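You operate a simulated robot arm through the tools that you are given. There is no shell and no other tool. Be economical: measure what you need, move in short steps, check, and stop when the job is done.

Carry out the task below with a simulated two-armed robot. There is one attempt and no reset: what you move stays moved.

JOB
On the top of the beige bench, fold the white cloth in half and then in half again.

Only the result counts: the job must be done as asked and must still hold three seconds after the hand-in. Knocking over, shifting, dropping, spilling or breaking anything else fails it. Flat cloth is picked up by pressing the open fingertips on it (5 to 10 N) and closing them slowly along it; thin cloth reads only 2 to 8 mm in the jaws.

ROBOT AND FRAMES
Two 7-joint arms with two-finger parallel grippers on one trunk, on a base that drives. Base frame: it is fixed to the floor where the robot stands at the start and does not move with it; the origin is under the middle of the robot, x ahead of it, y to its left, z up; the surface under the hand at the start is at about z = 800. Lengths are in mm, angles in degrees, forces in N, time in s.
The left shoulder is at the start at [70, 163, 1120], the right one opposite. With the tool pointing down near the work surface each hand reaches from about 400 to 880 mm from the robot's upright axis, wherever it stands, measured 20 degrees to its own side. Places, roughly: top of the beige bench [600, -200, 800]. Payload 3.43 kg a hand.
Tool frame (each hand has its own): the origin (TCP) lies between the finger pads and is the grasp point; the fingertips stand 34 mm ahead of it; z points along the fingers, y is the line along which they close. Largest opening 128 mm; finger width 24, thickness 12; the body of the gripper, 48 by 130 mm, starts 96 mm behind the TCP.
Orientation is told as [roll, pitch, yaw] about the base's x, y, z axes, in that order, counted from this pose: with the fingers straight down and closing along the base's y, the tool's x points along the base's -x, its y along +y and its z along -z.

CONTROLS
- The arms move only by the tool servo_tool. It takes "left_commands", "right_commands" or both (then of equal length, played together; a hand with none holds still); each is a list of rows, each an object of numbers (a shift or turn left out is 0, a gripper value left out holds the last): "dx", "dy", "dz": the shift along the tool's x, y, z in m; "rx", "ry", "rz": the turn, a rotation vector about the tool's x, y, z in degrees; "grip": the finger opening in m, from 0 to 0.128. In form: [{"dx": .., "dy": .., "dz": .., "rx": .., "ry": .., "rz": .., "grip": ..}, ...]. A call has 1 to 8 rows; each row is the pose to reach, as a shift and turn from the pose commanded when the call began, along the tool's axes at that moment. Each row takes 0.2 s and may step no farther than 50 mm and 8.6 degrees from the row before; otherwise, or with a gripper value out of range, the whole call is refused. Where a pose cannot be reached the arm comes as near as it can. A force on the tool above 40 N (or 10 N above the force at the start of the call, whichever is more), or a blocked arm, ends the call early, and 0.2 s more pass. Each finger travels about 153 mm/s and halts on what it meets, pressing with about 40 N; the grip force reading is that of the motor and also rises with nothing between the fingers. The clock runs only during rows and for 0.2 s after the last one: add rows that repeat a pose to give the fingers time. It gives the time, the measured TCP pose, the force on the tool (base axes), the opening and the grip force at its end, in the units of the frame above (readings bear some noise), with the torque about the TCP (base axes, N m) and any sound that the robot's microphone picked up.
- Cameras (640 x 400 px; columns grow to the right, rows downward): "scene" is now at [123.7, -18.1, 1323.9]; the picture's right is [-0.25, -0.97, 0.00], its down [-0.76, 0.20, -0.63] and it looks along [0.61, -0.16, -0.78] (base axes); focal length 214 px, centre (320, 200). "left" rides on the left gripper at [76, 11, -160] in its tool frame; the picture's right is [-0.15, 0.99, 0.00], its down [-0.88, -0.13, -0.46] and it looks along [-0.45, -0.07, 0.89] (tool axes); focal length 234 px, centre (320, 200). "right" rides on the right gripper at [76, -11, -160] in its tool frame; the picture's right is [0.15, 0.99, 0.00], its down [-0.88, 0.13, -0.46] and it looks along [-0.45, 0.07, 0.89] (tool axes); focal length 234 px, centre (320, 200). There is no depth. A picture from a camera that has moved, and an enlarged one, comes with that camera's place and axes in the base frame and with its lens.
- grab_frame(camera): a new picture of that camera. The clock stands still meanwhile.
- lift_body(by): slides the trunk up (or, below 0, down) by that many mm; the arms and the scene camera ride with it, the base frame stays. It gives what a move gives, with no picture.
- roll_base(legs): drives the robot by 1 to 6 legs, each [ahead, left, turn to the left] in mm, mm and degrees, along the robot's own axes; the way and the turn of a leg run together, so that a leg with both is an arc; at most 1500 mm and 180 degrees a leg. The arms and the cameras ride along, it lands a little off, and it stops where it bumps. It gives what a move gives.
- turn_head(pan, tilt): turns the head with the scene camera to pan (to the left, within 86 degrees either way) and tilt (down, from -29 to 69), counted from straight ahead of the robot. It gives what a move gives.
- zoom(camera, box): a new picture of the part [left, top, right, bottom] of that camera's present view, enlarged. The clock stands still meanwhile.
- finish_job(): hands the job in; it is judged then, once.

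Work in short steps. Places have to be worked out from the pictures, the camera data and where the tool is seen: move nearer, look again, correct. Check each grasp and each placing, and mend what went wrong. You have 120 turns and 108 pictures in all, those below and enlarged ones among them. Open the grippers and draw the arms clear of the work before you hand the job in, unless the task says otherwise; then end with one line.

The tools are called after "Emit:" by a JSON object that holds its "api" and its "payload". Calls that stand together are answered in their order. servo_tool: Moves the arms, as the interface text tells. Its arguments: {"type":"object","properties":{"left_commands":{"type":"array","items":{"type":"object","properties":{"dx":{"type":"number"},"dy":{"type":"number"},"dz":{"type":"number"},"rx":{"type":"number"},"ry":{"type":"number"},"rz":{"type":"number"},"grip":{"type":"number"}}}},"right_commands":{"type":"array","items":{"type":"object","properties":{"dx":{"type":"number"},"dy":{"type":"number"},"dz":{"type":"number"},"rx":{"type":"number"},"ry":{"type":"number"},"rz":{"type":"number"},"grip":{"type":"number"}}}}},"required":[]} The other tools are called the same way: lift_body (by) slides the trunk up or down; roll_base (legs) drives the base; turn_head (pan, tilt) turns the head that bears the scene camera; grab_frame (camera) takes a picture; zoom (camera, box) takes an enlarged picture of a part of a camera's view; finish_job () hands the job in.

At the start:

```text
time: 0.0
left_tool_pos: [715.8, 55.9, 957.1]
left_tcp_rot: [-0.1, 0.0, 0.0]
left_contact_force: [-0.6, -0.6, -0.9]
left_moment: [0.0, -0.01, 0.02]
left_grip_width: 128.0
left_grip_force: 0.0
right_tool_pos: [529.2, -491.8, 986.7]
right_tcp_rot: [0.1, 0.0, -0.1]
right_contact_force: [-1.1, -0.2, 0.7]
right_moment: [0.0, 0.01, -0.02]
right_grip_width: 127.9
right_grip_force: 0.1
trunk travel left (down, up): [-600.0, 340.0]
robot x, y, heading: [-0.4, -2.4, 0.2]
head pan, tilt: [-14.5, 51.2]
```

scene: 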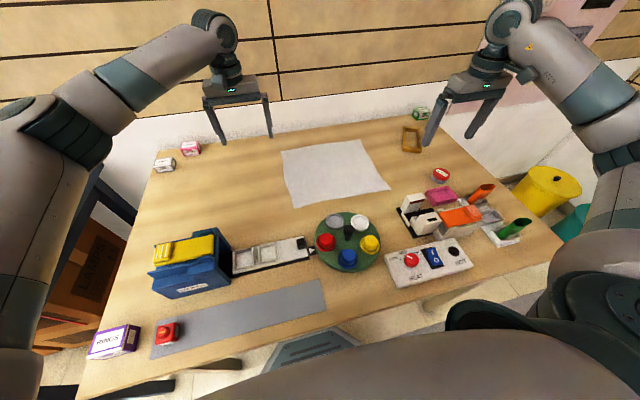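
right: 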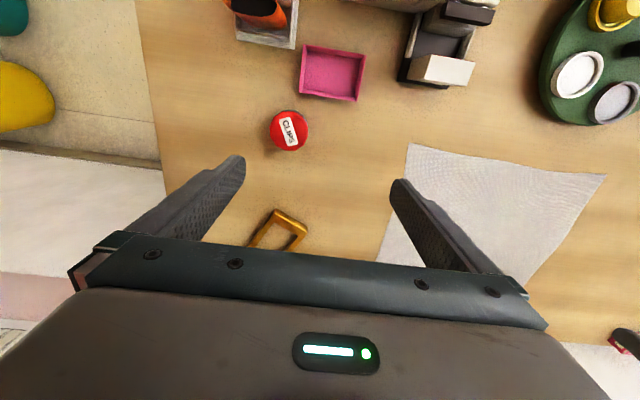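
left: 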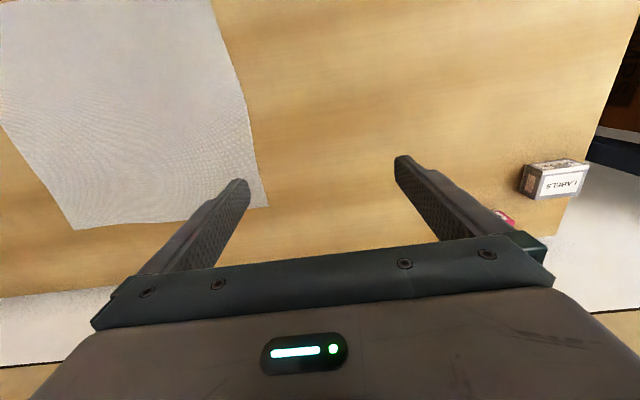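

I estimate the cloth spans x≈520–805 and y≈-40 to -370. I'm zooming in to get the corners more precisely.

Emit:
{"api": "zoom", "payload": {"camera": "scene", "box": [260, 110, 420, 230]}}

```text
3.33 times, centred on (340, 170) of scene
camera zoom: at [123.7, -18.1, 1323.9], right [-0.25, -0.97, 0.0], down [-0.76, 0.2, -0.63], along [0.61, -0.16, -0.78], focal length 715 px, centre (253, 300)
```

zoom: 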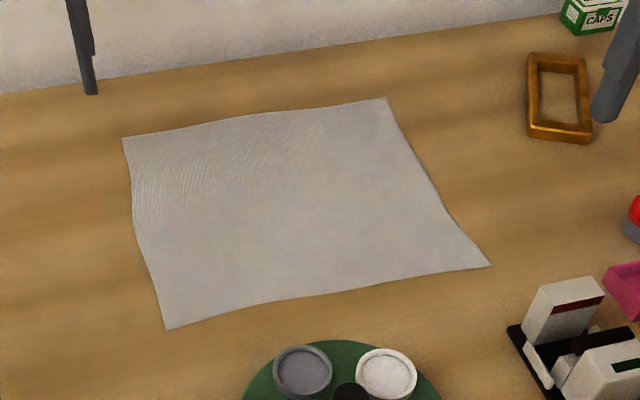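

The cloth corners come out at about A(806,-41), B(803,-364), C(518,-362) and D(520,-41). I plan to fold the far edge onto the near edge with both hands, so I'm hovering both over the far corners now.

Emit:
{"api": "servo_tool", "payload": {"left_commands": [{"dx": -0.0095, "dy": -0.015, "dz": 0.01, "grip": 0.1}, {"dx": -0.019, "dy": -0.03, "dz": 0.02, "grip": 0.06}, {"dx": -0.0285, "dy": -0.046, "dz": 0.03, "grip": 0.028}, {"dx": -0.038, "dy": -0.061, "dz": 0.04}, {"dx": -0.0475, "dy": -0.076, "dz": 0.05}, {"dx": -0.057, "dy": -0.091, "dz": 0.06}, {"dx": -0.0665, "dy": -0.107, "dz": 0.07}, {"dx": -0.076, "dy": -0.122, "dz": 0.082}], "right_commands": [{"dx": -0.0326, "dy": 0.019, "dz": 0.014, "grip": 0.1}, {"dx": -0.065, "dy": 0.038, "dz": 0.028, "grip": 0.06}, {"dx": -0.098, "dy": 0.058, "dz": 0.042, "grip": 0.028}, {"dx": -0.13, "dy": 0.077, "dz": 0.056}, {"dx": -0.163, "dy": 0.096, "dz": 0.07}, {"dx": -0.196, "dy": 0.115, "dz": 0.084}, {"dx": -0.228, "dy": 0.135, "dz": 0.098}, {"dx": -0.261, "dy": 0.154, "dz": 0.112}]}}

Emit:
{"api": "grab_frame", "payload": {"camera": "left"}}

Emit:
{"api": "grab_frame", "payload": {"camera": "right"}}

Emit:
{"api": "zoom", "payload": {"camera": "scene", "box": [260, 110, 420, 230]}}

```text
time: 1.8
left_tool_pos: [776.2, -59.4, 873.3]
left_tcp_rot: [-0.1, 0.2, 0.1]
left_contact_force: [-0.5, 0.2, 0.0]
left_moment: [-0.02, 0.0, -0.01]
left_grip_width: 28.0
left_grip_force: 0.1
left hand out of reach, approached as far as the arm can: row 7, 8
right_tool_pos: [790.8, -340.4, 874.7]
right_tcp_rot: [-0.1, 0.1, 0.0]
right_contact_force: [0.4, 0.6, 0.1]
right_moment: [-0.01, 0.03, -0.01]
right_grip_width: 27.8
right_grip_force: 0.0
trunk travel left (down, up): [-600.0, 340.0]
robot x, y, heading: [0.6, 0.5, 0.1]
head pan, tilt: [-14.5, 51.2]
```

```text
103 pictures are left
camera left: at [701.4, -47.4, 1032.4], right [0.15, 0.99, 0.0], down [0.88, -0.13, 0.45], along [0.45, -0.07, -0.89], focal length 234 px, centre (320, 200)
```

left: 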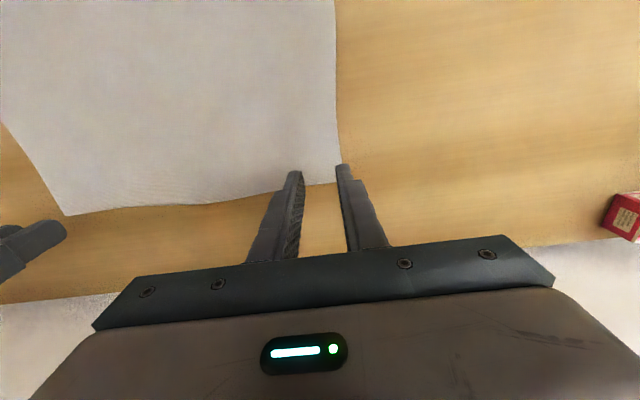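

```text
102 pictures are left
camera right: at [715.7, -349.8, 1034.9], right [-0.15, 0.99, 0.0], down [0.88, 0.13, 0.45], along [0.45, 0.06, -0.89], focal length 234 px, centre (320, 200)
```

right: 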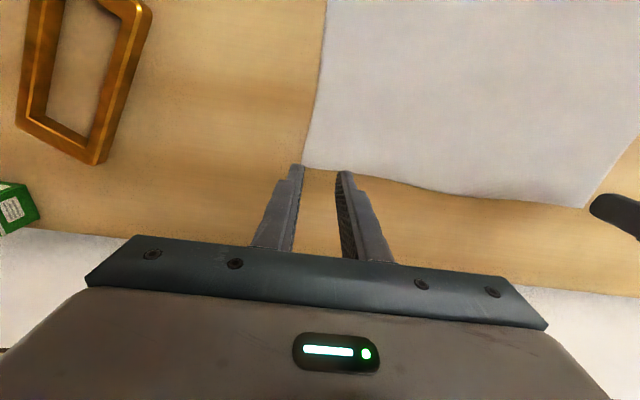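

```text
3.33 times, centred on (340, 170) of scene
camera zoom: at [125.6, -15.8, 1323.7], right [-0.25, -0.97, 0.0], down [-0.76, 0.19, -0.63], along [0.6, -0.16, -0.78], focal length 715 px, centre (253, 300)
```

zoom: 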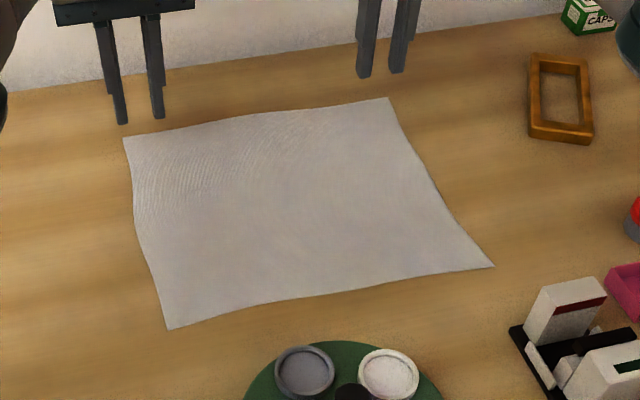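

The left arm falls about 16 mm short of the far corner. I'll shift the base 100 mm to the right so both hands reach comfortably.

Emit:
{"api": "roll_base", "payload": {"legs": [[0, -100, 0]]}}

```text
time: 3.0
left_tool_pos: [774.3, -159.2, 875.2]
left_tcp_rot: [-0.1, 0.0, 0.0]
left_contact_force: [-0.5, -0.3, -0.2]
left_moment: [0.02, 0.0, 0.0]
left_grip_width: 27.9
left_grip_force: 0.0
right_tool_pos: [789.2, -440.4, 875.4]
right_tcp_rot: [0.0, 0.0, 0.0]
right_contact_force: [0.3, -0.4, -0.9]
right_moment: [0.01, 0.02, 0.01]
right_grip_width: 28.2
right_grip_force: 0.0
trunk travel left (down, up): [-600.0, 340.0]
robot x, y, heading: [-0.3, -99.9, 0.1]
head pan, tilt: [-14.5, 51.2]
```

The drive worked. I'm moving both hands back over the corners, aiming for left (791,-69) and right (789,-330), and then part way down.

Emit:
{"api": "servo_tool", "payload": {"left_commands": [{"dx": -0.005, "dy": 0.03}, {"dx": -0.01, "dy": 0.06}, {"dx": -0.017, "dy": 0.09}, {"dx": -0.017, "dy": 0.09, "dz": 0.015}, {"dx": -0.017, "dy": 0.09, "dz": 0.028}, {"dx": -0.017, "dy": 0.09, "dz": 0.028}], "right_commands": [{"dx": 0.0, "dy": 0.036}, {"dx": 0.0, "dy": 0.072}, {"dx": 0.0, "dy": 0.11}, {"dx": 0.0, "dy": 0.11, "dz": 0.015}, {"dx": 0.0, "dy": 0.11, "dz": 0.028}, {"dx": 0.0, "dy": 0.11, "dz": 0.028}]}}

Emit:
{"api": "grab_frame", "payload": {"camera": "left"}}

Emit:
{"api": "grab_frame", "payload": {"camera": "right"}}

```text
time: 4.3
left_tool_pos: [792.6, -68.5, 846.7]
left_tcp_rot: [0.0, 0.0, 0.0]
left_contact_force: [-0.2, -0.3, 0.0]
left_moment: [-0.01, 0.0, 0.02]
left_grip_width: 28.0
left_grip_force: 0.1
right_tool_pos: [789.3, -330.5, 847.8]
right_tcp_rot: [0.0, 0.0, 0.0]
right_contact_force: [-0.4, 0.2, -0.5]
right_moment: [-0.03, 0.02, 0.0]
right_grip_width: 28.0
right_grip_force: 0.1
trunk travel left (down, up): [-600.0, 340.0]
robot x, y, heading: [-1.9, -99.7, -0.1]
head pan, tilt: [-14.5, 51.2]
```

```text
100 pictures are left
camera left: at [717.3, -57.2, 1005.7], right [0.15, 0.99, 0.0], down [0.88, -0.13, 0.46], along [0.45, -0.07, -0.89], focal length 234 px, centre (320, 200)
```

left: 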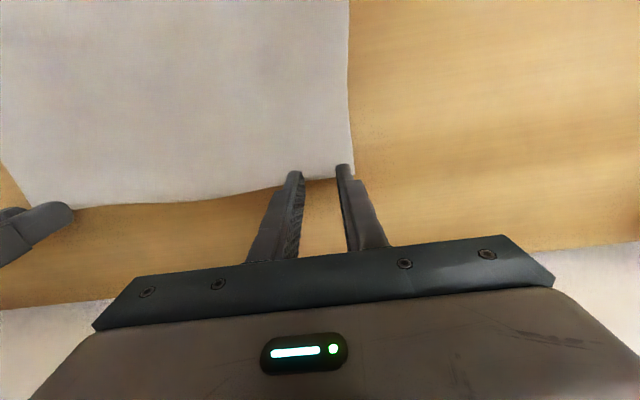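

```text
99 pictures are left
camera right: at [714.3, -339.7, 1008.6], right [-0.15, 0.99, 0.0], down [0.88, 0.13, 0.46], along [0.45, 0.07, -0.89], focal length 234 px, centre (320, 200)
```

right: 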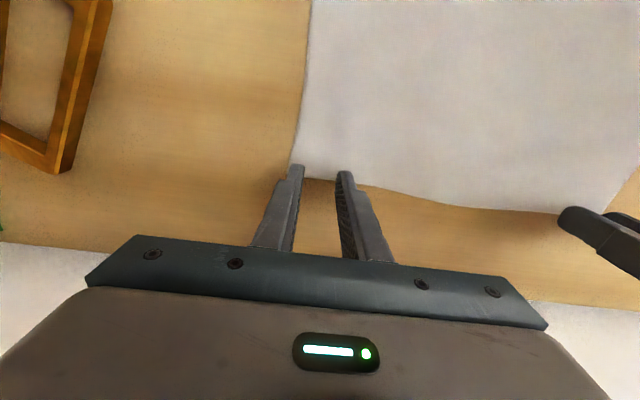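

The right finger is slightly off the corner, so I'll shift right inward by 12 mm and both hands 4–6 mm toward me. Then I'll descend close to the surface.

Emit:
{"api": "servo_tool", "payload": {"left_commands": [{"dx": 0.006, "dy": -0.003}, {"dx": 0.006, "dy": -0.003, "dz": 0.008}, {"dx": 0.006, "dy": -0.003, "dz": 0.012}, {"dx": 0.006, "dy": -0.003, "dz": 0.012}], "right_commands": [{"dx": 0.004, "dy": 0.012}, {"dx": 0.004, "dy": 0.012, "dz": 0.008}, {"dx": 0.004, "dy": 0.012, "dz": 0.013}, {"dx": 0.004, "dy": 0.012, "dz": 0.013}]}}

```text
time: 5.3
left_tool_pos: [786.7, -73.0, 835.7]
left_tcp_rot: [0.1, 0.0, 0.0]
left_contact_force: [0.9, 0.0, 4.6]
left_moment: [0.03, -0.02, -0.01]
left_grip_width: 27.9
left_grip_force: 0.1
right_tool_pos: [783.9, -318.7, 835.1]
right_tcp_rot: [0.0, 0.1, -0.1]
right_contact_force: [-0.9, 0.1, 1.0]
right_moment: [-0.03, 0.04, 0.02]
right_grip_width: 27.9
right_grip_force: 0.1
trunk travel left (down, up): [-600.0, 340.0]
robot x, y, heading: [0.7, -97.4, 0.2]
head pan, tilt: [-14.5, 51.2]
```

Left is touching at 4.6 N and right is barely touching at 1 N. I'm pressing a little more.

Emit:
{"api": "servo_tool", "payload": {"left_commands": [{"dz": 0.0005}, {"dz": 0.001}], "right_commands": [{"dz": 0.001}, {"dz": 0.002}]}}

```text
time: 6.0
left_tool_pos: [786.0, -73.6, 835.9]
left_tcp_rot: [0.0, -0.1, 0.0]
left_contact_force: [2.6, 0.0, 8.8]
left_moment: [0.01, -0.08, 0.0]
left_grip_width: 27.8
left_grip_force: 0.0
right_tool_pos: [784.3, -318.8, 834.5]
right_tcp_rot: [0.0, -0.2, 0.0]
right_contact_force: [2.1, -1.3, 6.7]
right_moment: [-0.07, -0.04, 0.05]
right_grip_width: 28.1
right_grip_force: 0.2
trunk travel left (down, up): [-600.0, 340.0]
robot x, y, heading: [-1.7, -100.0, -0.2]
head pan, tilt: [-14.5, 51.2]
```

Left reads 8.8 N and right 6.7 N, both in the pressing range. I'm closing slowly.

Emit:
{"api": "servo_tool", "payload": {"left_commands": [{"grip": 0.024}, {"grip": 0.02}, {"grip": 0.016}, {"grip": 0.012}, {"grip": 0.008}, {"grip": 0.004}, {"grip": 0.0}, {"grip": 0.0}], "right_commands": [{"grip": 0.024}, {"grip": 0.02}, {"grip": 0.016}, {"grip": 0.012}, {"grip": 0.008}, {"grip": 0.004}, {"grip": 0.0}, {"grip": 0.0}]}}

Emit:
{"api": "grab_frame", "payload": {"camera": "left"}}

Emit:
{"api": "grab_frame", "payload": {"camera": "right"}}

```text
time: 7.8
left_tool_pos: [785.0, -71.5, 834.5]
left_tcp_rot: [0.0, -0.1, -0.1]
left_contact_force: [0.2, -0.3, 10.3]
left_moment: [0.01, 0.05, -0.02]
left_grip_width: 0.0
left_grip_force: 32.5
right_tool_pos: [782.8, -318.0, 835.8]
right_tcp_rot: [0.0, -0.1, -0.1]
right_contact_force: [-0.2, 0.0, 9.2]
right_moment: [0.02, 0.05, 0.03]
right_grip_width: 0.0
right_grip_force: 33.2
trunk travel left (down, up): [-600.0, 340.0]
robot x, y, heading: [-3.4, -101.0, -0.1]
head pan, tilt: [-14.5, 51.2]
```

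```text
98 pictures are left
camera left: at [709.4, -60.7, 994.1], right [0.15, 0.99, 0.0], down [0.88, -0.13, 0.46], along [0.45, -0.07, -0.89], focal length 234 px, centre (320, 200)
```

left: 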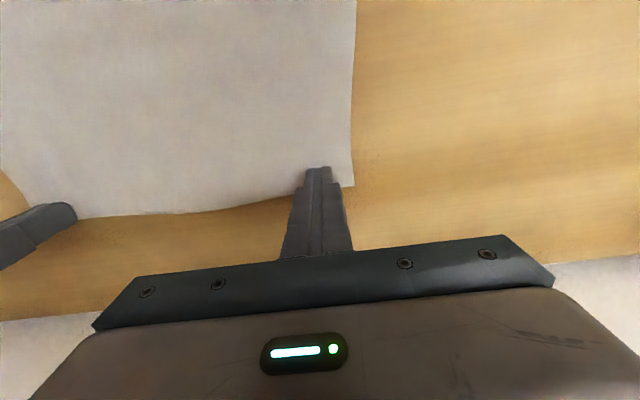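

```text
97 pictures are left
camera right: at [708.2, -328.3, 995.1], right [-0.15, 0.99, 0.0], down [0.88, 0.13, 0.46], along [0.45, 0.07, -0.89], focal length 234 px, centre (320, 200)
```

right: 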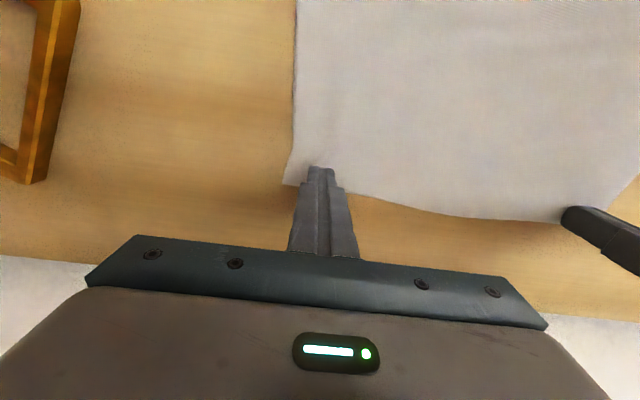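

Both jaws read 0 mm, so the fingers slipped over the cloth. I'll lift slightly, open to 50 mm and shift inward, then press again and close more slowly.

Emit:
{"api": "servo_tool", "payload": {"left_commands": [{"dz": -0.006}, {"dz": -0.006, "dy": -0.009, "grip": 0.025}, {"dz": -0.006, "dy": -0.009, "grip": 0.05}, {"dz": -0.006, "dy": -0.009, "grip": 0.05}, {"dz": -0.002, "dy": -0.009, "grip": 0.05}, {"dz": 0.0, "dy": -0.009, "grip": 0.05}, {"dz": 0.0, "dy": -0.009, "grip": 0.05}], "right_commands": [{"dz": -0.006}, {"dz": -0.006, "dy": 0.008, "grip": 0.025}, {"dz": -0.006, "dy": 0.008, "grip": 0.05}, {"dz": -0.006, "dy": 0.008, "grip": 0.05}, {"dz": -0.002, "dy": 0.008, "grip": 0.05}, {"dz": 0.0, "dy": 0.008, "grip": 0.05}, {"dz": 0.0, "dy": 0.008, "grip": 0.05}]}}

```text
time: 9.3
left_tool_pos: [784.3, -81.1, 834.8]
left_tcp_rot: [0.0, -0.1, 0.0]
left_contact_force: [0.6, 0.4, 2.3]
left_moment: [0.0, -0.01, 0.0]
left_grip_width: 50.5
left_grip_force: 0.0
right_tool_pos: [784.2, -309.3, 835.6]
right_tcp_rot: [0.0, -0.2, -0.1]
right_contact_force: [2.2, -2.3, 14.6]
right_moment: [-0.1, -0.01, 0.05]
right_grip_width: 50.0
right_grip_force: 0.1
trunk travel left (down, up): [-600.0, 340.0]
robot x, y, heading: [-0.1, -101.5, -0.1]
head pan, tilt: [-14.5, 51.2]
```

Forces are uneven, with left at 2.3 N and right at 14.6 N. I'm equalising them.

Emit:
{"api": "servo_tool", "payload": {"left_commands": [{"dz": 0.001}, {"dz": 0.001}], "right_commands": [{"dz": -0.001}, {"dz": -0.001}]}}

```text
time: 9.9
left_tool_pos: [785.9, -82.1, 835.4]
left_tcp_rot: [0.0, -0.2, -0.1]
left_contact_force: [1.2, 1.4, 14.2]
left_moment: [0.17, 0.02, -0.01]
left_grip_width: 49.8
left_grip_force: 0.1
right_tool_pos: [783.0, -309.0, 834.8]
right_tcp_rot: [0.1, -0.1, -0.1]
right_contact_force: [1.8, -1.3, 8.7]
right_moment: [-0.04, -0.03, 0.0]
right_grip_width: 50.3
right_grip_force: 0.0
trunk travel left (down, up): [-600.0, 340.0]
robot x, y, heading: [4.1, -98.2, -0.2]
head pan, tilt: [-14.5, 51.2]
```

Left is slightly high at 14 N, so I'll ease it 0.5 mm and close slowly through the first half.

Emit:
{"api": "servo_tool", "payload": {"left_commands": [{"dz": -0.0005}, {"dz": -0.0005, "grip": 0.047}, {"dz": -0.0005, "grip": 0.044}, {"dz": -0.0005, "grip": 0.041}, {"dz": -0.0005, "grip": 0.038}, {"dz": -0.0005, "grip": 0.035}, {"dz": -0.0005, "grip": 0.032}, {"dz": -0.0005, "grip": 0.029}], "right_commands": [{"dz": 0}, {"grip": 0.047}, {"grip": 0.044}, {"grip": 0.041}, {"grip": 0.038}, {"grip": 0.035}, {"grip": 0.032}, {"grip": 0.029}]}}

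Emit:
{"api": "zoom", "payload": {"camera": "left", "box": [240, 120, 400, 220]}}

Emit:
{"api": "zoom", "payload": {"camera": "right", "box": [240, 120, 400, 220]}}

```text
time: 11.8
left_tool_pos: [784.2, -82.8, 835.0]
left_tcp_rot: [-0.1, -0.2, 0.0]
left_contact_force: [-0.9, -4.5, 18.1]
left_moment: [-0.12, 0.07, 0.04]
left_grip_width: 29.2
left_grip_force: 0.0
right_tool_pos: [782.7, -310.6, 834.7]
right_tcp_rot: [0.0, -0.1, 0.1]
right_contact_force: [0.0, 1.8, 3.5]
right_moment: [0.07, 0.01, -0.03]
right_grip_width: 29.2
right_grip_force: 0.6
trunk travel left (down, up): [-600.0, 340.0]
robot x, y, heading: [0.5, -97.2, -0.3]
head pan, tilt: [-14.5, 51.2]
```

```text
4.00 times, centred on (320, 170) of left
camera zoom: at [708.6, -71.0, 994.0], right [0.15, 0.99, 0.0], down [0.88, -0.13, 0.46], along [0.45, -0.07, -0.89], focal length 937 px, centre (320, 320)
```

zoom: 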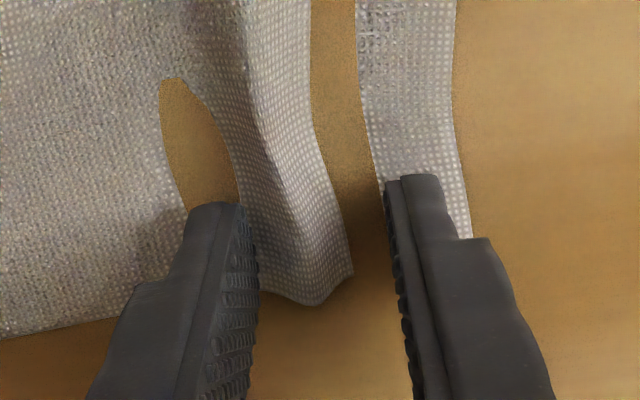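

```text
4.00 times, centred on (320, 170) of right
camera zoom: at [707.5, -321.3, 995.2], right [-0.15, 0.99, 0.0], down [0.88, 0.13, 0.46], along [0.45, 0.07, -0.89], focal length 937 px, centre (320, 320)
```

zoom: 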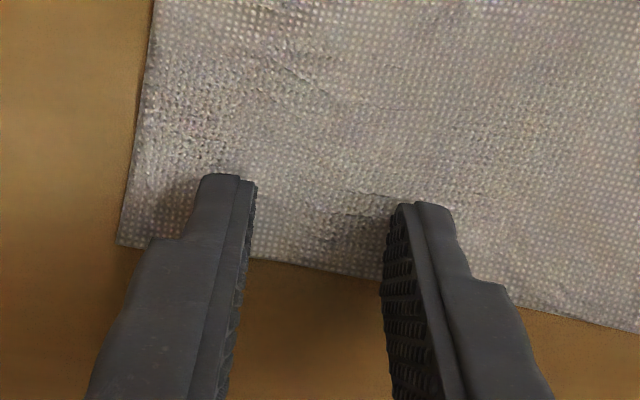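

The left has a cloth ridge forming between the fingers. I'm continuing to close both slowly, with slightly more press on the right.

Emit:
{"api": "servo_tool", "payload": {"left_commands": [{"grip": 0.025}, {"grip": 0.021}, {"grip": 0.017}, {"grip": 0.013}, {"grip": 0.009}, {"grip": 0.005}, {"grip": 0.001}, {"grip": 0.0}], "right_commands": [{"dz": 0.0007, "grip": 0.025}, {"dz": 0.0007, "grip": 0.021}, {"dz": 0.0007, "grip": 0.017}, {"dz": 0.0007, "grip": 0.013}, {"dz": 0.0007, "grip": 0.009}, {"dz": 0.0007, "grip": 0.005}, {"dz": 0.0007, "grip": 0.001}, {"dz": 0.0007, "grip": 0.0}]}}

Emit:
{"api": "zoom", "payload": {"camera": "left", "box": [240, 120, 400, 220]}}

Emit:
{"api": "zoom", "payload": {"camera": "right", "box": [240, 120, 400, 220]}}

```text
time: 13.6
left_tool_pos: [784.1, -83.6, 836.0]
left_tcp_rot: [0.0, -0.2, 0.1]
left_contact_force: [-0.2, -4.2, 19.5]
left_moment: [-0.07, 0.04, 0.02]
left_grip_width: 2.1
left_grip_force: 36.7
right_tool_pos: [782.6, -310.2, 835.3]
right_tcp_rot: [-0.1, -0.2, 0.0]
right_contact_force: [0.3, 0.3, 5.1]
right_moment: [0.04, -0.02, 0.0]
right_grip_width: 0.0
right_grip_force: 33.0
trunk travel left (down, up): [-600.0, 340.0]
robot x, y, heading: [5.3, -99.8, 0.2]
head pan, tilt: [-14.5, 51.2]
```

```text
4.00 times, centred on (320, 170) of left
camera zoom: at [708.5, -71.2, 994.0], right [0.15, 0.99, 0.0], down [0.88, -0.13, 0.46], along [0.45, -0.07, -0.89], focal length 937 px, centre (320, 320)
```

zoom: 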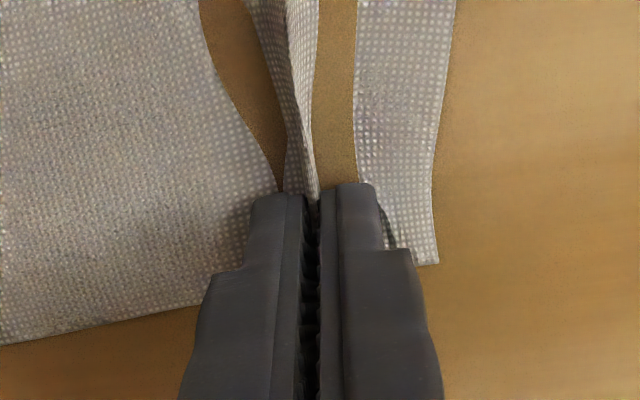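

```text
4.00 times, centred on (320, 170) of right
camera zoom: at [707.5, -320.4, 995.1], right [-0.15, 0.99, 0.0], down [0.88, 0.13, 0.46], along [0.45, 0.07, -0.89], focal length 937 px, centre (320, 320)
```

zoom: 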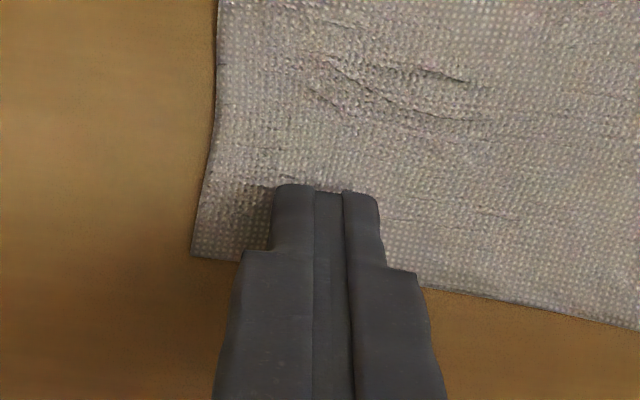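

Left has a grip at 2.1 mm after pressing about 15–18 N, while right slipped at lower force. I'm holding left and retrying right with a 50 mm opening and more press.

Emit:
{"api": "servo_tool", "payload": {"right_commands": [{"dz": -0.006}, {"dz": -0.006, "grip": 0.025}, {"dz": -0.006, "grip": 0.05}, {"dz": -0.006, "grip": 0.05}, {"dz": -0.001, "grip": 0.05}, {"dz": 0.001, "grip": 0.05}, {"dz": 0.001, "grip": 0.05}]}}

```text
time: 15.2
left_tool_pos: [784.7, -83.0, 834.9]
left_tcp_rot: [0.0, -0.1, 0.0]
left_contact_force: [2.7, -3.2, 16.0]
left_moment: [-0.08, -0.01, 0.03]
left_grip_width: 1.9
left_grip_force: 37.0
right_tool_pos: [784.1, -309.9, 834.3]
right_tcp_rot: [-0.1, -0.2, 0.1]
right_contact_force: [-3.3, -0.4, 11.1]
right_moment: [0.01, 0.12, 0.04]
right_grip_width: 50.1
right_grip_force: 0.1
trunk travel left (down, up): [-600.0, 340.0]
robot x, y, heading: [1.1, -100.4, -0.0]
head pan, tilt: [-14.5, 51.2]
```

Right is at 11 N, and I'm adding 0.5 mm while closing slowly.

Emit:
{"api": "servo_tool", "payload": {"right_commands": [{"dz": 0.0005, "grip": 0.047}, {"dz": 0.0007, "grip": 0.044}, {"dz": 0.0007, "grip": 0.041}, {"dz": 0.0007, "grip": 0.038}, {"dz": 0.0007, "grip": 0.035}, {"dz": 0.0007, "grip": 0.032}, {"dz": 0.0007, "grip": 0.029}, {"dz": 0.0007, "grip": 0.026}]}}

Emit:
{"api": "zoom", "payload": {"camera": "right", "box": [240, 120, 400, 220]}}

```text
time: 16.9
left_tool_pos: [782.0, -83.2, 833.7]
left_tcp_rot: [0.0, -0.2, -0.1]
left_contact_force: [0.5, -7.1, 6.5]
left_moment: [-0.23, -0.03, 0.09]
left_grip_width: 2.1
left_grip_force: 36.6
right_tool_pos: [782.9, -308.0, 835.2]
right_tcp_rot: [0.0, -0.3, 0.1]
right_contact_force: [-0.2, 7.7, 27.1]
right_moment: [0.39, 0.07, -0.06]
right_grip_width: 26.7
right_grip_force: 0.9
trunk travel left (down, up): [-600.0, 340.0]
robot x, y, heading: [-0.5, -101.3, -0.1]
head pan, tilt: [-14.5, 51.2]
```

```text
4.00 times, centred on (320, 170) of right
camera zoom: at [706.9, -318.8, 994.8], right [-0.15, 0.99, 0.0], down [0.88, 0.13, 0.46], along [0.45, 0.07, -0.89], focal length 937 px, centre (320, 320)
```

zoom: 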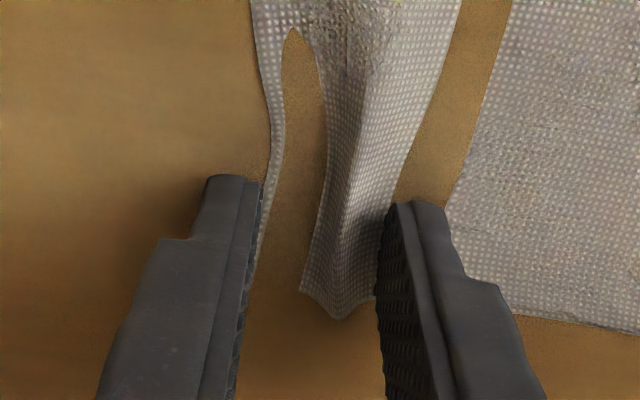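

A ridge has formed on the right. I'm closing it fully.

Emit:
{"api": "servo_tool", "payload": {"right_commands": [{"grip": 0.022}, {"grip": 0.018}, {"grip": 0.014}, {"grip": 0.01}, {"grip": 0.006}, {"grip": 0.002}, {"grip": 0.0}, {"grip": 0.0}]}}

Emit:
{"api": "zoom", "payload": {"camera": "right", "box": [240, 120, 400, 220]}}

```text
time: 18.8
left_tool_pos: [782.5, -82.0, 835.1]
left_tcp_rot: [-0.1, -0.3, 0.0]
left_contact_force: [0.4, -16.1, -0.5]
left_moment: [-0.56, -0.02, 0.16]
left_grip_width: 2.0
left_grip_force: 36.7
right_tool_pos: [782.7, -308.3, 836.0]
right_tcp_rot: [0.0, -0.4, 0.1]
right_contact_force: [2.8, 15.3, 32.2]
right_moment: [0.71, 0.01, -0.08]
right_grip_width: 8.1
right_grip_force: 40.0
trunk travel left (down, up): [-600.0, 340.0]
robot x, y, heading: [-0.4, -100.0, -0.0]
head pan, tilt: [-14.5, 51.2]
```

```text
4.00 times, centred on (320, 170) of right
camera zoom: at [707.2, -318.9, 995.8], right [-0.15, 0.99, 0.0], down [0.88, 0.13, 0.46], along [0.46, 0.07, -0.89], focal length 937 px, centre (320, 320)
```

zoom: 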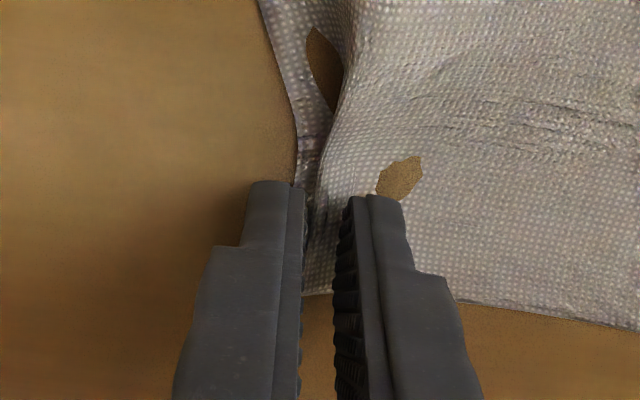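

Both hands hold now, but they pull against each other at about 15 N. I'll bring them 8 mm closer each and lift 30 mm to check the grasp.

Emit:
{"api": "servo_tool", "payload": {"left_commands": [{"dy": -0.004, "dz": -0.004}, {"dy": -0.008, "dz": -0.008}, {"dy": -0.008, "dz": -0.018}, {"dy": -0.008, "dz": -0.03}], "right_commands": [{"dy": 0.004, "dz": -0.004}, {"dy": 0.008, "dz": -0.008}, {"dy": 0.008, "dz": -0.018}, {"dy": 0.008, "dz": -0.03}]}}

Emit:
{"api": "grab_frame", "payload": {"camera": "right"}}

Emit:
{"api": "grab_frame", "payload": {"camera": "left"}}

Emit:
{"api": "grab_frame", "payload": {"camera": "scene"}}

```text
time: 19.8
left_tool_pos: [785.2, -89.7, 863.9]
left_tcp_rot: [0.0, 0.0, 0.2]
left_contact_force: [0.1, -2.8, 0.6]
left_moment: [-0.03, -0.02, 0.04]
left_grip_width: 1.8
left_grip_force: 37.1
right_tool_pos: [783.9, -302.4, 860.8]
right_tcp_rot: [-0.1, 0.1, 0.0]
right_contact_force: [-0.1, 2.4, 1.1]
right_moment: [0.1, -0.04, -0.01]
right_grip_width: 1.7
right_grip_force: 36.6
trunk travel left (down, up): [-600.0, 340.0]
robot x, y, heading: [-0.9, -97.5, -0.2]
head pan, tilt: [-14.5, 51.2]
```

```text
90 pictures are left
camera right: at [708.8, -312.7, 1021.3], right [-0.15, 0.99, 0.0], down [0.88, 0.13, 0.45], along [0.45, 0.07, -0.89], focal length 234 px, centre (320, 200)
```

right: 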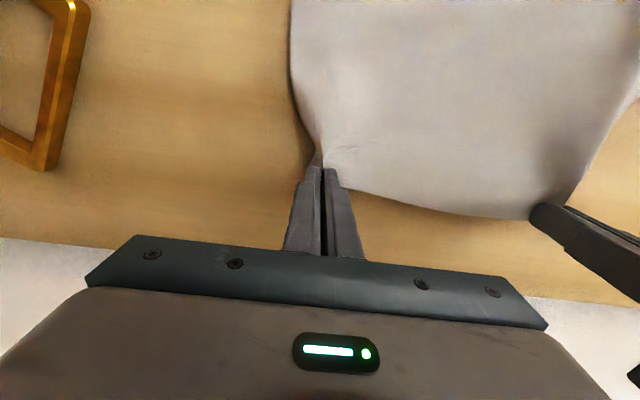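

```text
89 pictures are left
camera left: at [710.3, -78.4, 1023.0], right [0.15, 0.99, 0.0], down [0.88, -0.13, 0.46], along [0.45, -0.07, -0.89], focal length 234 px, centre (320, 200)
```

left: 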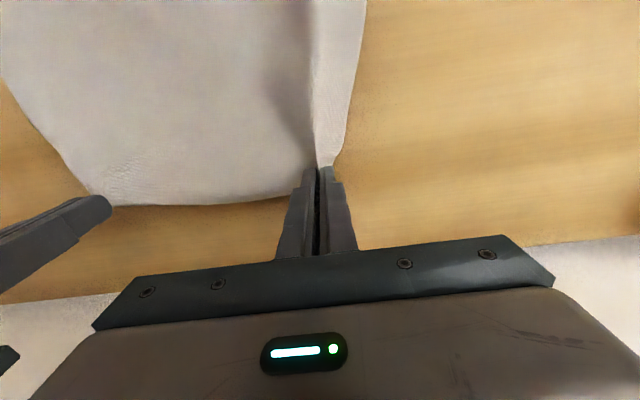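

```text
88 pictures are left
camera scene: at [122.7, -117.0, 1323.8], right [-0.25, -0.97, 0.0], down [-0.75, 0.19, -0.63], along [0.61, -0.16, -0.78], focal length 214 px, centre (320, 200)
```

scene: 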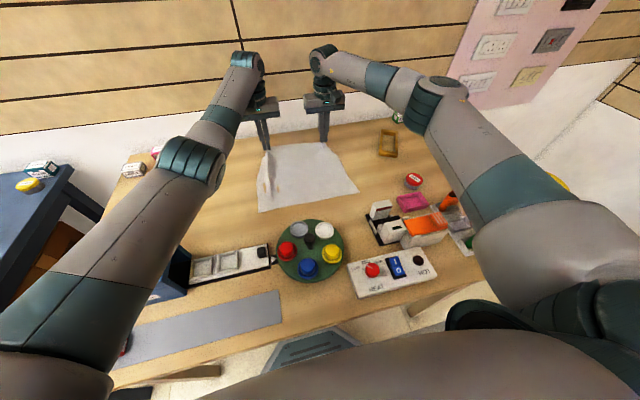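

Both hands hold the far edge firmly. I'm carrying it along an arc over the fold line at x≈660, starting with the first half.

Emit:
{"api": "servo_tool", "payload": {"left_commands": [{"dx": 0.006, "dz": -0.006}, {"dx": 0.013, "dz": -0.016}, {"dx": 0.022, "dz": -0.034}, {"dx": 0.034, "dz": -0.05}, {"dx": 0.05, "dz": -0.064}, {"dx": 0.065, "dz": -0.074}, {"dx": 0.085, "dz": -0.083}, {"dx": 0.104, "dz": -0.088}], "right_commands": [{"dx": 0.006, "dz": -0.006}, {"dx": 0.013, "dz": -0.016}, {"dx": 0.022, "dz": -0.034}, {"dx": 0.034, "dz": -0.05}, {"dx": 0.05, "dz": -0.064}, {"dx": 0.065, "dz": -0.074}, {"dx": 0.085, "dz": -0.083}, {"dx": 0.104, "dz": -0.088}]}}

Emit:
{"api": "servo_tool", "payload": {"left_commands": [{"dx": 0.02}, {"dx": 0.04}, {"dx": 0.06, "dz": 0.006}, {"dx": 0.079, "dz": 0.014}, {"dx": 0.095, "dz": 0.026}, {"dx": 0.11, "dz": 0.04}, {"dx": 0.122, "dz": 0.058}, {"dx": 0.131, "dz": 0.076}], "right_commands": [{"dx": 0.02}, {"dx": 0.04}, {"dx": 0.06, "dz": 0.006}, {"dx": 0.079, "dz": 0.014}, {"dx": 0.095, "dz": 0.026}, {"dx": 0.11, "dz": 0.04}, {"dx": 0.122, "dz": 0.058}, {"dx": 0.131, "dz": 0.076}]}}

Emit:
{"api": "grab_frame", "payload": {"camera": "scene"}}

Emit:
{"api": "grab_frame", "payload": {"camera": "right"}}

Emit:
{"api": "grab_frame", "payload": {"camera": "left"}}

```text
time: 21.6
left_tool_pos: [681.3, -90.8, 950.9]
left_tcp_rot: [0.0, 0.0, 0.0]
left_contact_force: [-0.1, -2.7, -0.2]
left_moment: [-0.08, -0.02, 0.05]
left_grip_width: 2.1
left_grip_force: 36.7
right_tool_pos: [679.8, -304.0, 949.5]
right_tcp_rot: [0.0, 0.0, 0.0]
right_contact_force: [0.0, 2.4, 0.2]
right_moment: [0.07, -0.02, 0.0]
right_grip_width: 1.9
right_grip_force: 36.9
trunk travel left (down, up): [-600.0, 340.0]
robot x, y, heading: [-1.3, -97.7, 0.1]
head pan, tilt: [-14.5, 51.2]
```

```text
time: 23.4
left_tool_pos: [551.5, -90.7, 875.2]
left_tcp_rot: [-0.2, 0.1, -0.1]
left_contact_force: [0.1, -0.7, 0.1]
left_moment: [-0.08, 0.02, 0.01]
left_grip_width: 2.2
left_grip_force: 36.8
right_tool_pos: [551.1, -303.0, 872.2]
right_tcp_rot: [0.1, -0.1, -0.1]
right_contact_force: [0.5, 2.0, 0.4]
right_moment: [0.03, 0.01, 0.0]
right_grip_width: 1.8
right_grip_force: 36.7
trunk travel left (down, up): [-600.0, 340.0]
robot x, y, heading: [-0.5, -97.5, -0.2]
head pan, tilt: [-14.5, 51.2]
```

```text
87 pictures are left
camera scene: at [123.7, -117.2, 1324.0], right [-0.25, -0.97, 0.0], down [-0.76, 0.19, -0.63], along [0.61, -0.16, -0.78], focal length 214 px, centre (320, 200)
```

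scene: 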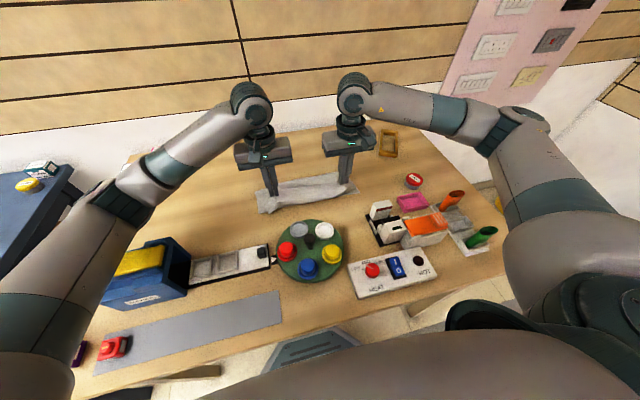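

```text
86 pictures are left
camera right: at [475.8, -313.3, 1032.2], right [-0.15, 0.99, 0.0], down [0.88, 0.13, 0.46], along [0.45, 0.07, -0.89], focal length 234 px, centre (320, 200)
```

right: 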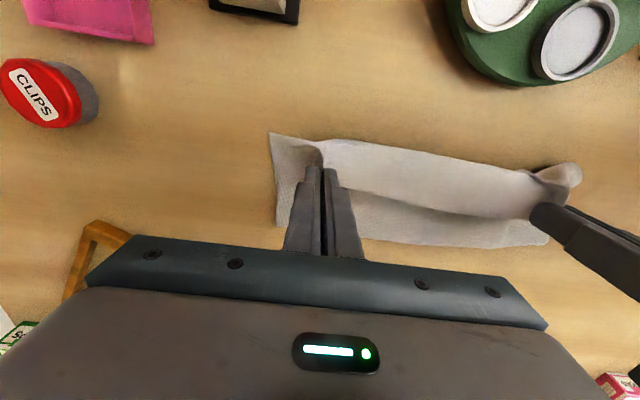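

```text
85 pictures are left
camera left: at [476.8, -78.5, 1034.1], right [0.15, 0.99, 0.0], down [0.88, -0.13, 0.46], along [0.45, -0.07, -0.89], focal length 234 px, centre (320, 200)
```

left: 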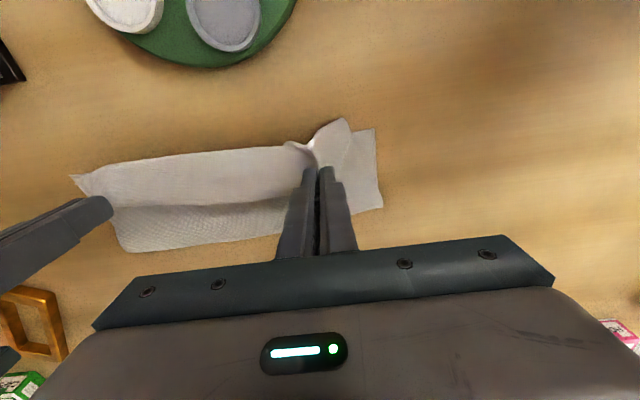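

The edge is coming over, but the fold line appears nearer than expected. I'm zooming to check.

Emit:
{"api": "zoom", "payload": {"camera": "scene", "box": [240, 150, 370, 231]}}

Emit:
{"api": "zoom", "payload": {"camera": "left", "box": [60, 80, 420, 280]}}

```text
4.92 times, centred on (305, 190) of scene
camera zoom: at [123.7, -117.2, 1324.0], right [-0.25, -0.97, 0.0], down [-0.76, 0.19, -0.63], along [0.61, -0.16, -0.78], focal length 1056 px, centre (394, 247)
```

zoom: 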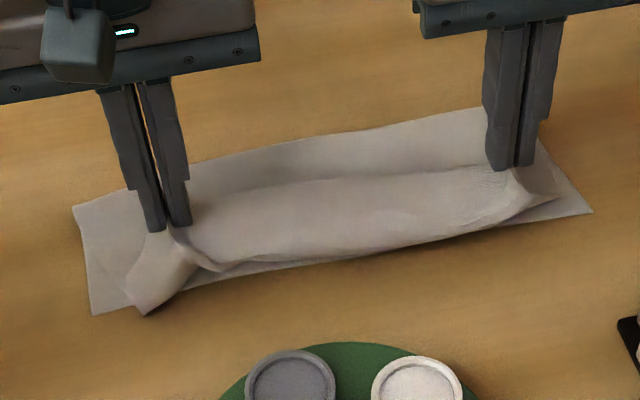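

```text
1.78 times, centred on (240, 180) of left
camera zoom: at [476.8, -78.5, 1034.1], right [0.15, 0.99, 0.0], down [0.88, -0.13, 0.46], along [0.45, -0.07, -0.89], focal length 416 px, centre (462, 236)
```

zoom: 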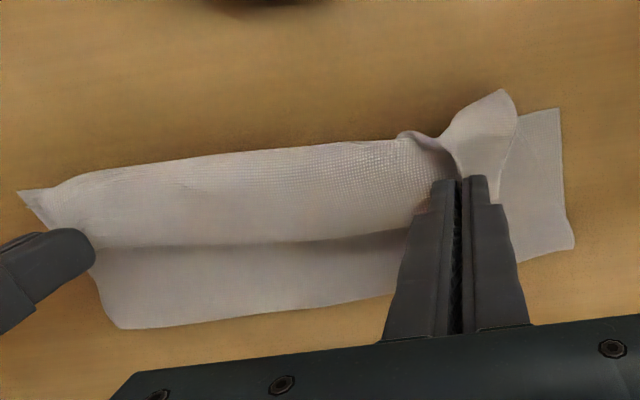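

There's slack in the fold. I'm raising the hands back over x≈655 to see where the cloth lifts off before laying it down again.

Emit:
{"api": "servo_tool", "payload": {"left_commands": [{"dx": -0.01, "dz": -0.025}, {"dx": -0.03, "dz": -0.05}, {"dx": -0.06, "dz": -0.07}, {"dx": -0.09, "dz": -0.078}, {"dx": -0.105, "dz": -0.08}, {"dx": -0.105, "dz": -0.08}], "right_commands": [{"dx": -0.01, "dz": -0.025}, {"dx": -0.03, "dz": -0.05}, {"dx": -0.06, "dz": -0.07}, {"dx": -0.09, "dz": -0.078}, {"dx": -0.105, "dz": -0.08}, {"dx": -0.105, "dz": -0.08}]}}

Emit:
{"api": "zoom", "payload": {"camera": "scene", "box": [230, 130, 390, 230]}}

Emit:
{"api": "grab_frame", "payload": {"camera": "left"}}

```text
time: 24.8
left_tool_pos: [656.9, -90.0, 956.1]
left_tcp_rot: [0.0, 0.1, -0.1]
left_contact_force: [0.2, -0.8, -0.6]
left_moment: [0.0, 0.01, 0.02]
left_grip_width: 2.0
left_grip_force: 37.0
right_tool_pos: [656.0, -301.8, 954.0]
right_tcp_rot: [-0.1, 0.0, 0.1]
right_contact_force: [0.0, 1.0, 1.5]
right_moment: [-0.01, -0.02, 0.04]
right_grip_width: 1.6
right_grip_force: 37.0
trunk travel left (down, up): [-600.0, 340.0]
robot x, y, heading: [0.8, -101.4, -0.1]
head pan, tilt: [-14.5, 51.2]
```

```text
4.00 times, centred on (310, 180) of scene
camera zoom: at [123.5, -117.0, 1323.9], right [-0.25, -0.97, 0.0], down [-0.76, 0.19, -0.63], along [0.61, -0.16, -0.78], focal length 858 px, centre (360, 280)
```

zoom: 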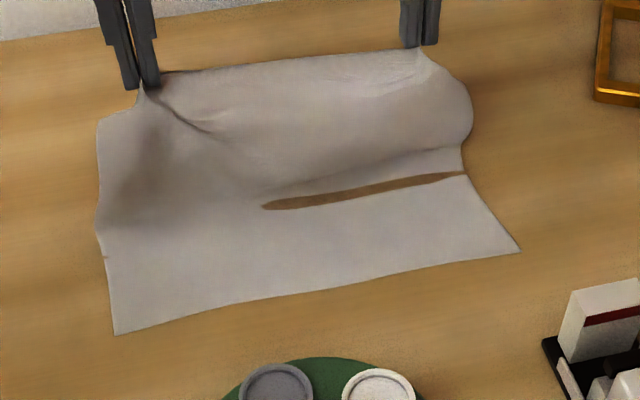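

```text
81 pictures are left
camera left: at [581.2, -78.5, 1114.6], right [0.15, 0.99, 0.0], down [0.88, -0.13, 0.46], along [0.45, -0.07, -0.89], focal length 234 px, centre (320, 200)
```

left: 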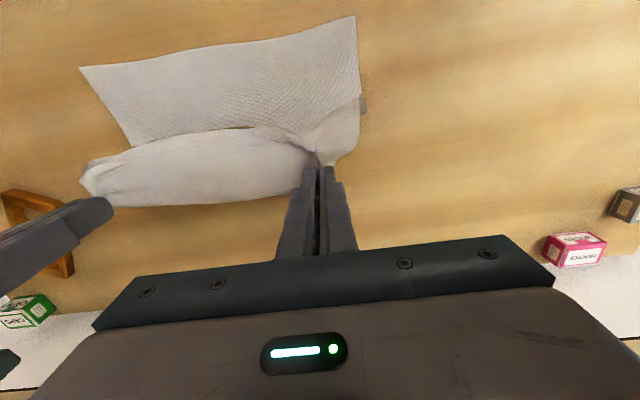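

The lift-off line is near x≈628 with slack above it. I'm laying the edge down again along the arc to x≈547 and going all the way to the surface, which should let the loop flatten outward.

Emit:
{"api": "servo_tool", "payload": {"left_commands": [{"dx": 0.037, "dz": 0.002}, {"dx": 0.067, "dz": 0.018}, {"dx": 0.089, "dz": 0.045}, {"dx": 0.102, "dz": 0.072}, {"dx": 0.109, "dz": 0.092}, {"dx": 0.109, "dz": 0.102}, {"dx": 0.109, "dz": 0.112}], "right_commands": [{"dx": 0.037, "dz": 0.002}, {"dx": 0.067, "dz": 0.018}, {"dx": 0.089, "dz": 0.045}, {"dx": 0.102, "dz": 0.072}, {"dx": 0.109, "dz": 0.092}, {"dx": 0.109, "dz": 0.102}, {"dx": 0.109, "dz": 0.112}]}}

Emit:
{"api": "zoom", "payload": {"camera": "scene", "box": [230, 130, 390, 230]}}

Emit:
{"api": "grab_frame", "payload": {"camera": "left"}}

Emit:
{"api": "grab_frame", "payload": {"camera": "right"}}

```text
time: 26.4
left_tool_pos: [549.7, -92.3, 844.5]
left_tcp_rot: [0.0, -0.1, 0.0]
left_contact_force: [0.3, -1.5, 0.5]
left_moment: [-0.08, 0.03, 0.01]
left_grip_width: 1.7
left_grip_force: 36.8
right_tool_pos: [546.2, -304.2, 842.4]
right_tcp_rot: [0.0, -0.3, 0.0]
right_contact_force: [0.7, 1.4, 7.4]
right_moment: [0.05, -0.03, 0.02]
right_grip_width: 1.7
right_grip_force: 36.1
trunk travel left (down, up): [-600.0, 340.0]
robot x, y, heading: [-1.8, -97.7, -0.1]
head pan, tilt: [-14.5, 51.2]
```

```text
4.00 times, centred on (310, 180) of scene
camera zoom: at [124.1, -117.6, 1324.5], right [-0.25, -0.97, 0.0], down [-0.76, 0.2, -0.63], along [0.61, -0.16, -0.78], focal length 858 px, centre (360, 280)
```

zoom: 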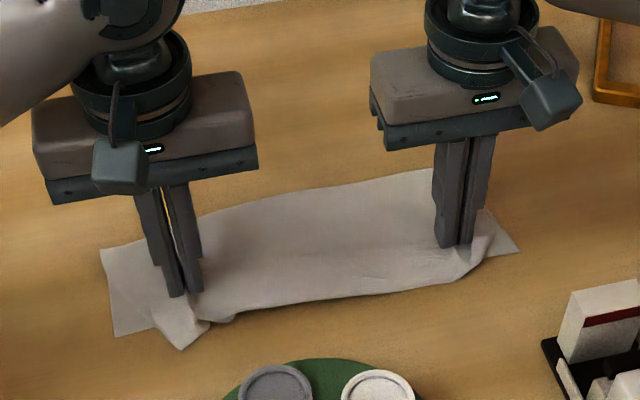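

```text
79 pictures are left
camera left: at [473.4, -79.9, 1003.8], right [0.15, 0.99, 0.0], down [0.88, -0.13, 0.46], along [0.45, -0.07, -0.89], focal length 234 px, centre (320, 200)
```

left: 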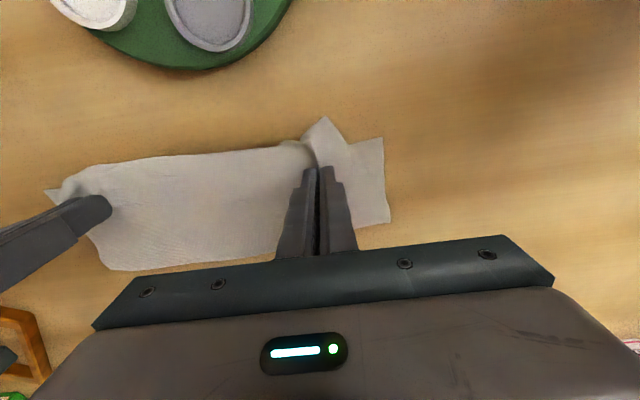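

```text
78 pictures are left
camera right: at [471.2, -314.7, 1002.4], right [-0.15, 0.99, 0.0], down [0.88, 0.13, 0.46], along [0.45, 0.07, -0.89], focal length 234 px, centre (320, 200)
```

right: 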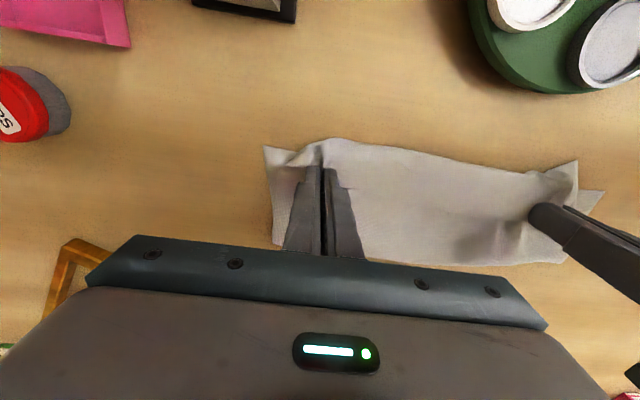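

The top edge now lies near the bottom near edge, though some slack seems to be held in a puffy loop. I'll lower a bit more, release gently, lift off and look.

Emit:
{"api": "servo_tool", "payload": {"left_commands": [{"dz": 0.004}, {"dz": 0.004, "grip": 0.006}, {"dz": 0.004, "grip": 0.014}, {"dz": 0.004, "grip": 0.02}, {"dz": -0.01}, {"dz": -0.04}, {"dz": -0.085}, {"dz": -0.13}], "right_commands": [{"dz": 0.002}, {"dz": 0.002, "grip": 0.006}, {"dz": 0.002, "grip": 0.014}, {"dz": 0.002, "grip": 0.02}, {"dz": -0.01}, {"dz": -0.04}, {"dz": -0.085}, {"dz": -0.13}]}}

Emit:
{"api": "zoom", "payload": {"camera": "scene", "box": [230, 130, 390, 230]}}

Emit:
{"api": "grab_frame", "payload": {"camera": "left"}}

Emit:
{"api": "grab_frame", "payload": {"camera": "right"}}

```text
time: 28.1
left_tool_pos: [547.8, -89.8, 972.5]
left_tcp_rot: [0.2, 0.1, 0.0]
left_contact_force: [0.1, -1.6, -0.3]
left_moment: [-0.01, 0.0, 0.02]
left_grip_width: 20.1
left_grip_force: 0.0
right_tool_pos: [546.0, -303.4, 970.0]
right_tcp_rot: [0.1, 0.0, 0.0]
right_contact_force: [1.4, 0.6, 0.0]
right_moment: [-0.01, -0.02, 0.02]
right_grip_width: 20.0
right_grip_force: 0.0
trunk travel left (down, up): [-600.0, 340.0]
robot x, y, heading: [0.0, -93.3, 0.0]
head pan, tilt: [-14.5, 51.2]
```

```text
4.00 times, centred on (310, 180) of scene
camera zoom: at [122.6, -117.6, 1323.7], right [-0.25, -0.97, 0.0], down [-0.75, 0.2, -0.63], along [0.61, -0.16, -0.78], focal length 858 px, centre (360, 280)
```

zoom: 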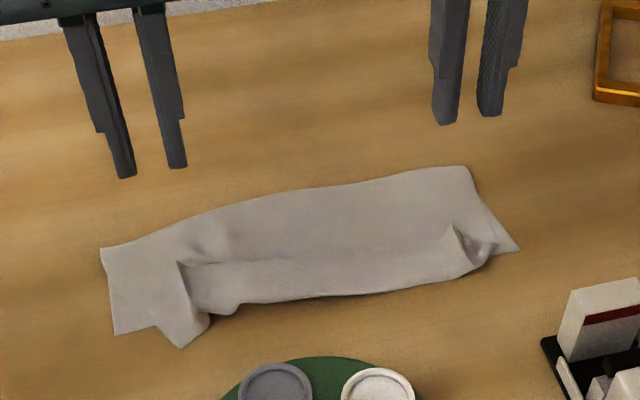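

```text
76 pictures are left
camera left: at [472.1, -78.3, 1131.1], right [0.15, 0.99, 0.0], down [0.88, -0.13, 0.45], along [0.45, -0.07, -0.89], focal length 234 px, centre (320, 200)
```

left: 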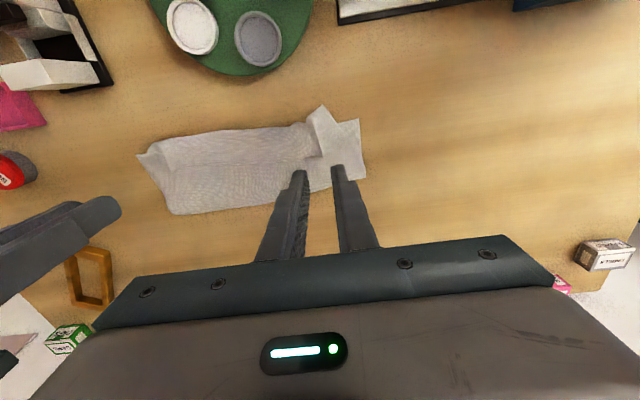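

```text
75 pictures are left
camera right: at [471.5, -312.9, 1130.3], right [-0.15, 0.99, 0.0], down [0.88, 0.13, 0.46], along [0.45, 0.07, -0.89], focal length 234 px, centre (320, 200)
```

right: 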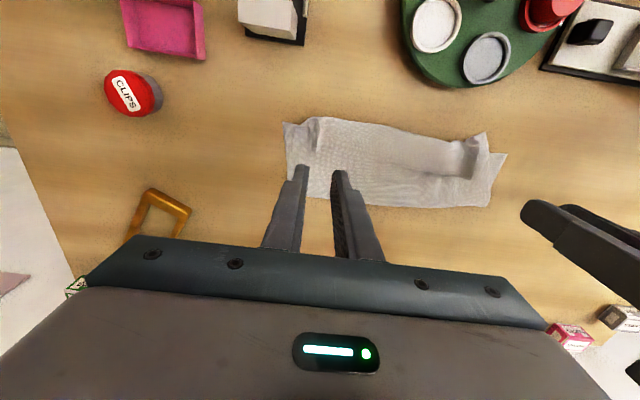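

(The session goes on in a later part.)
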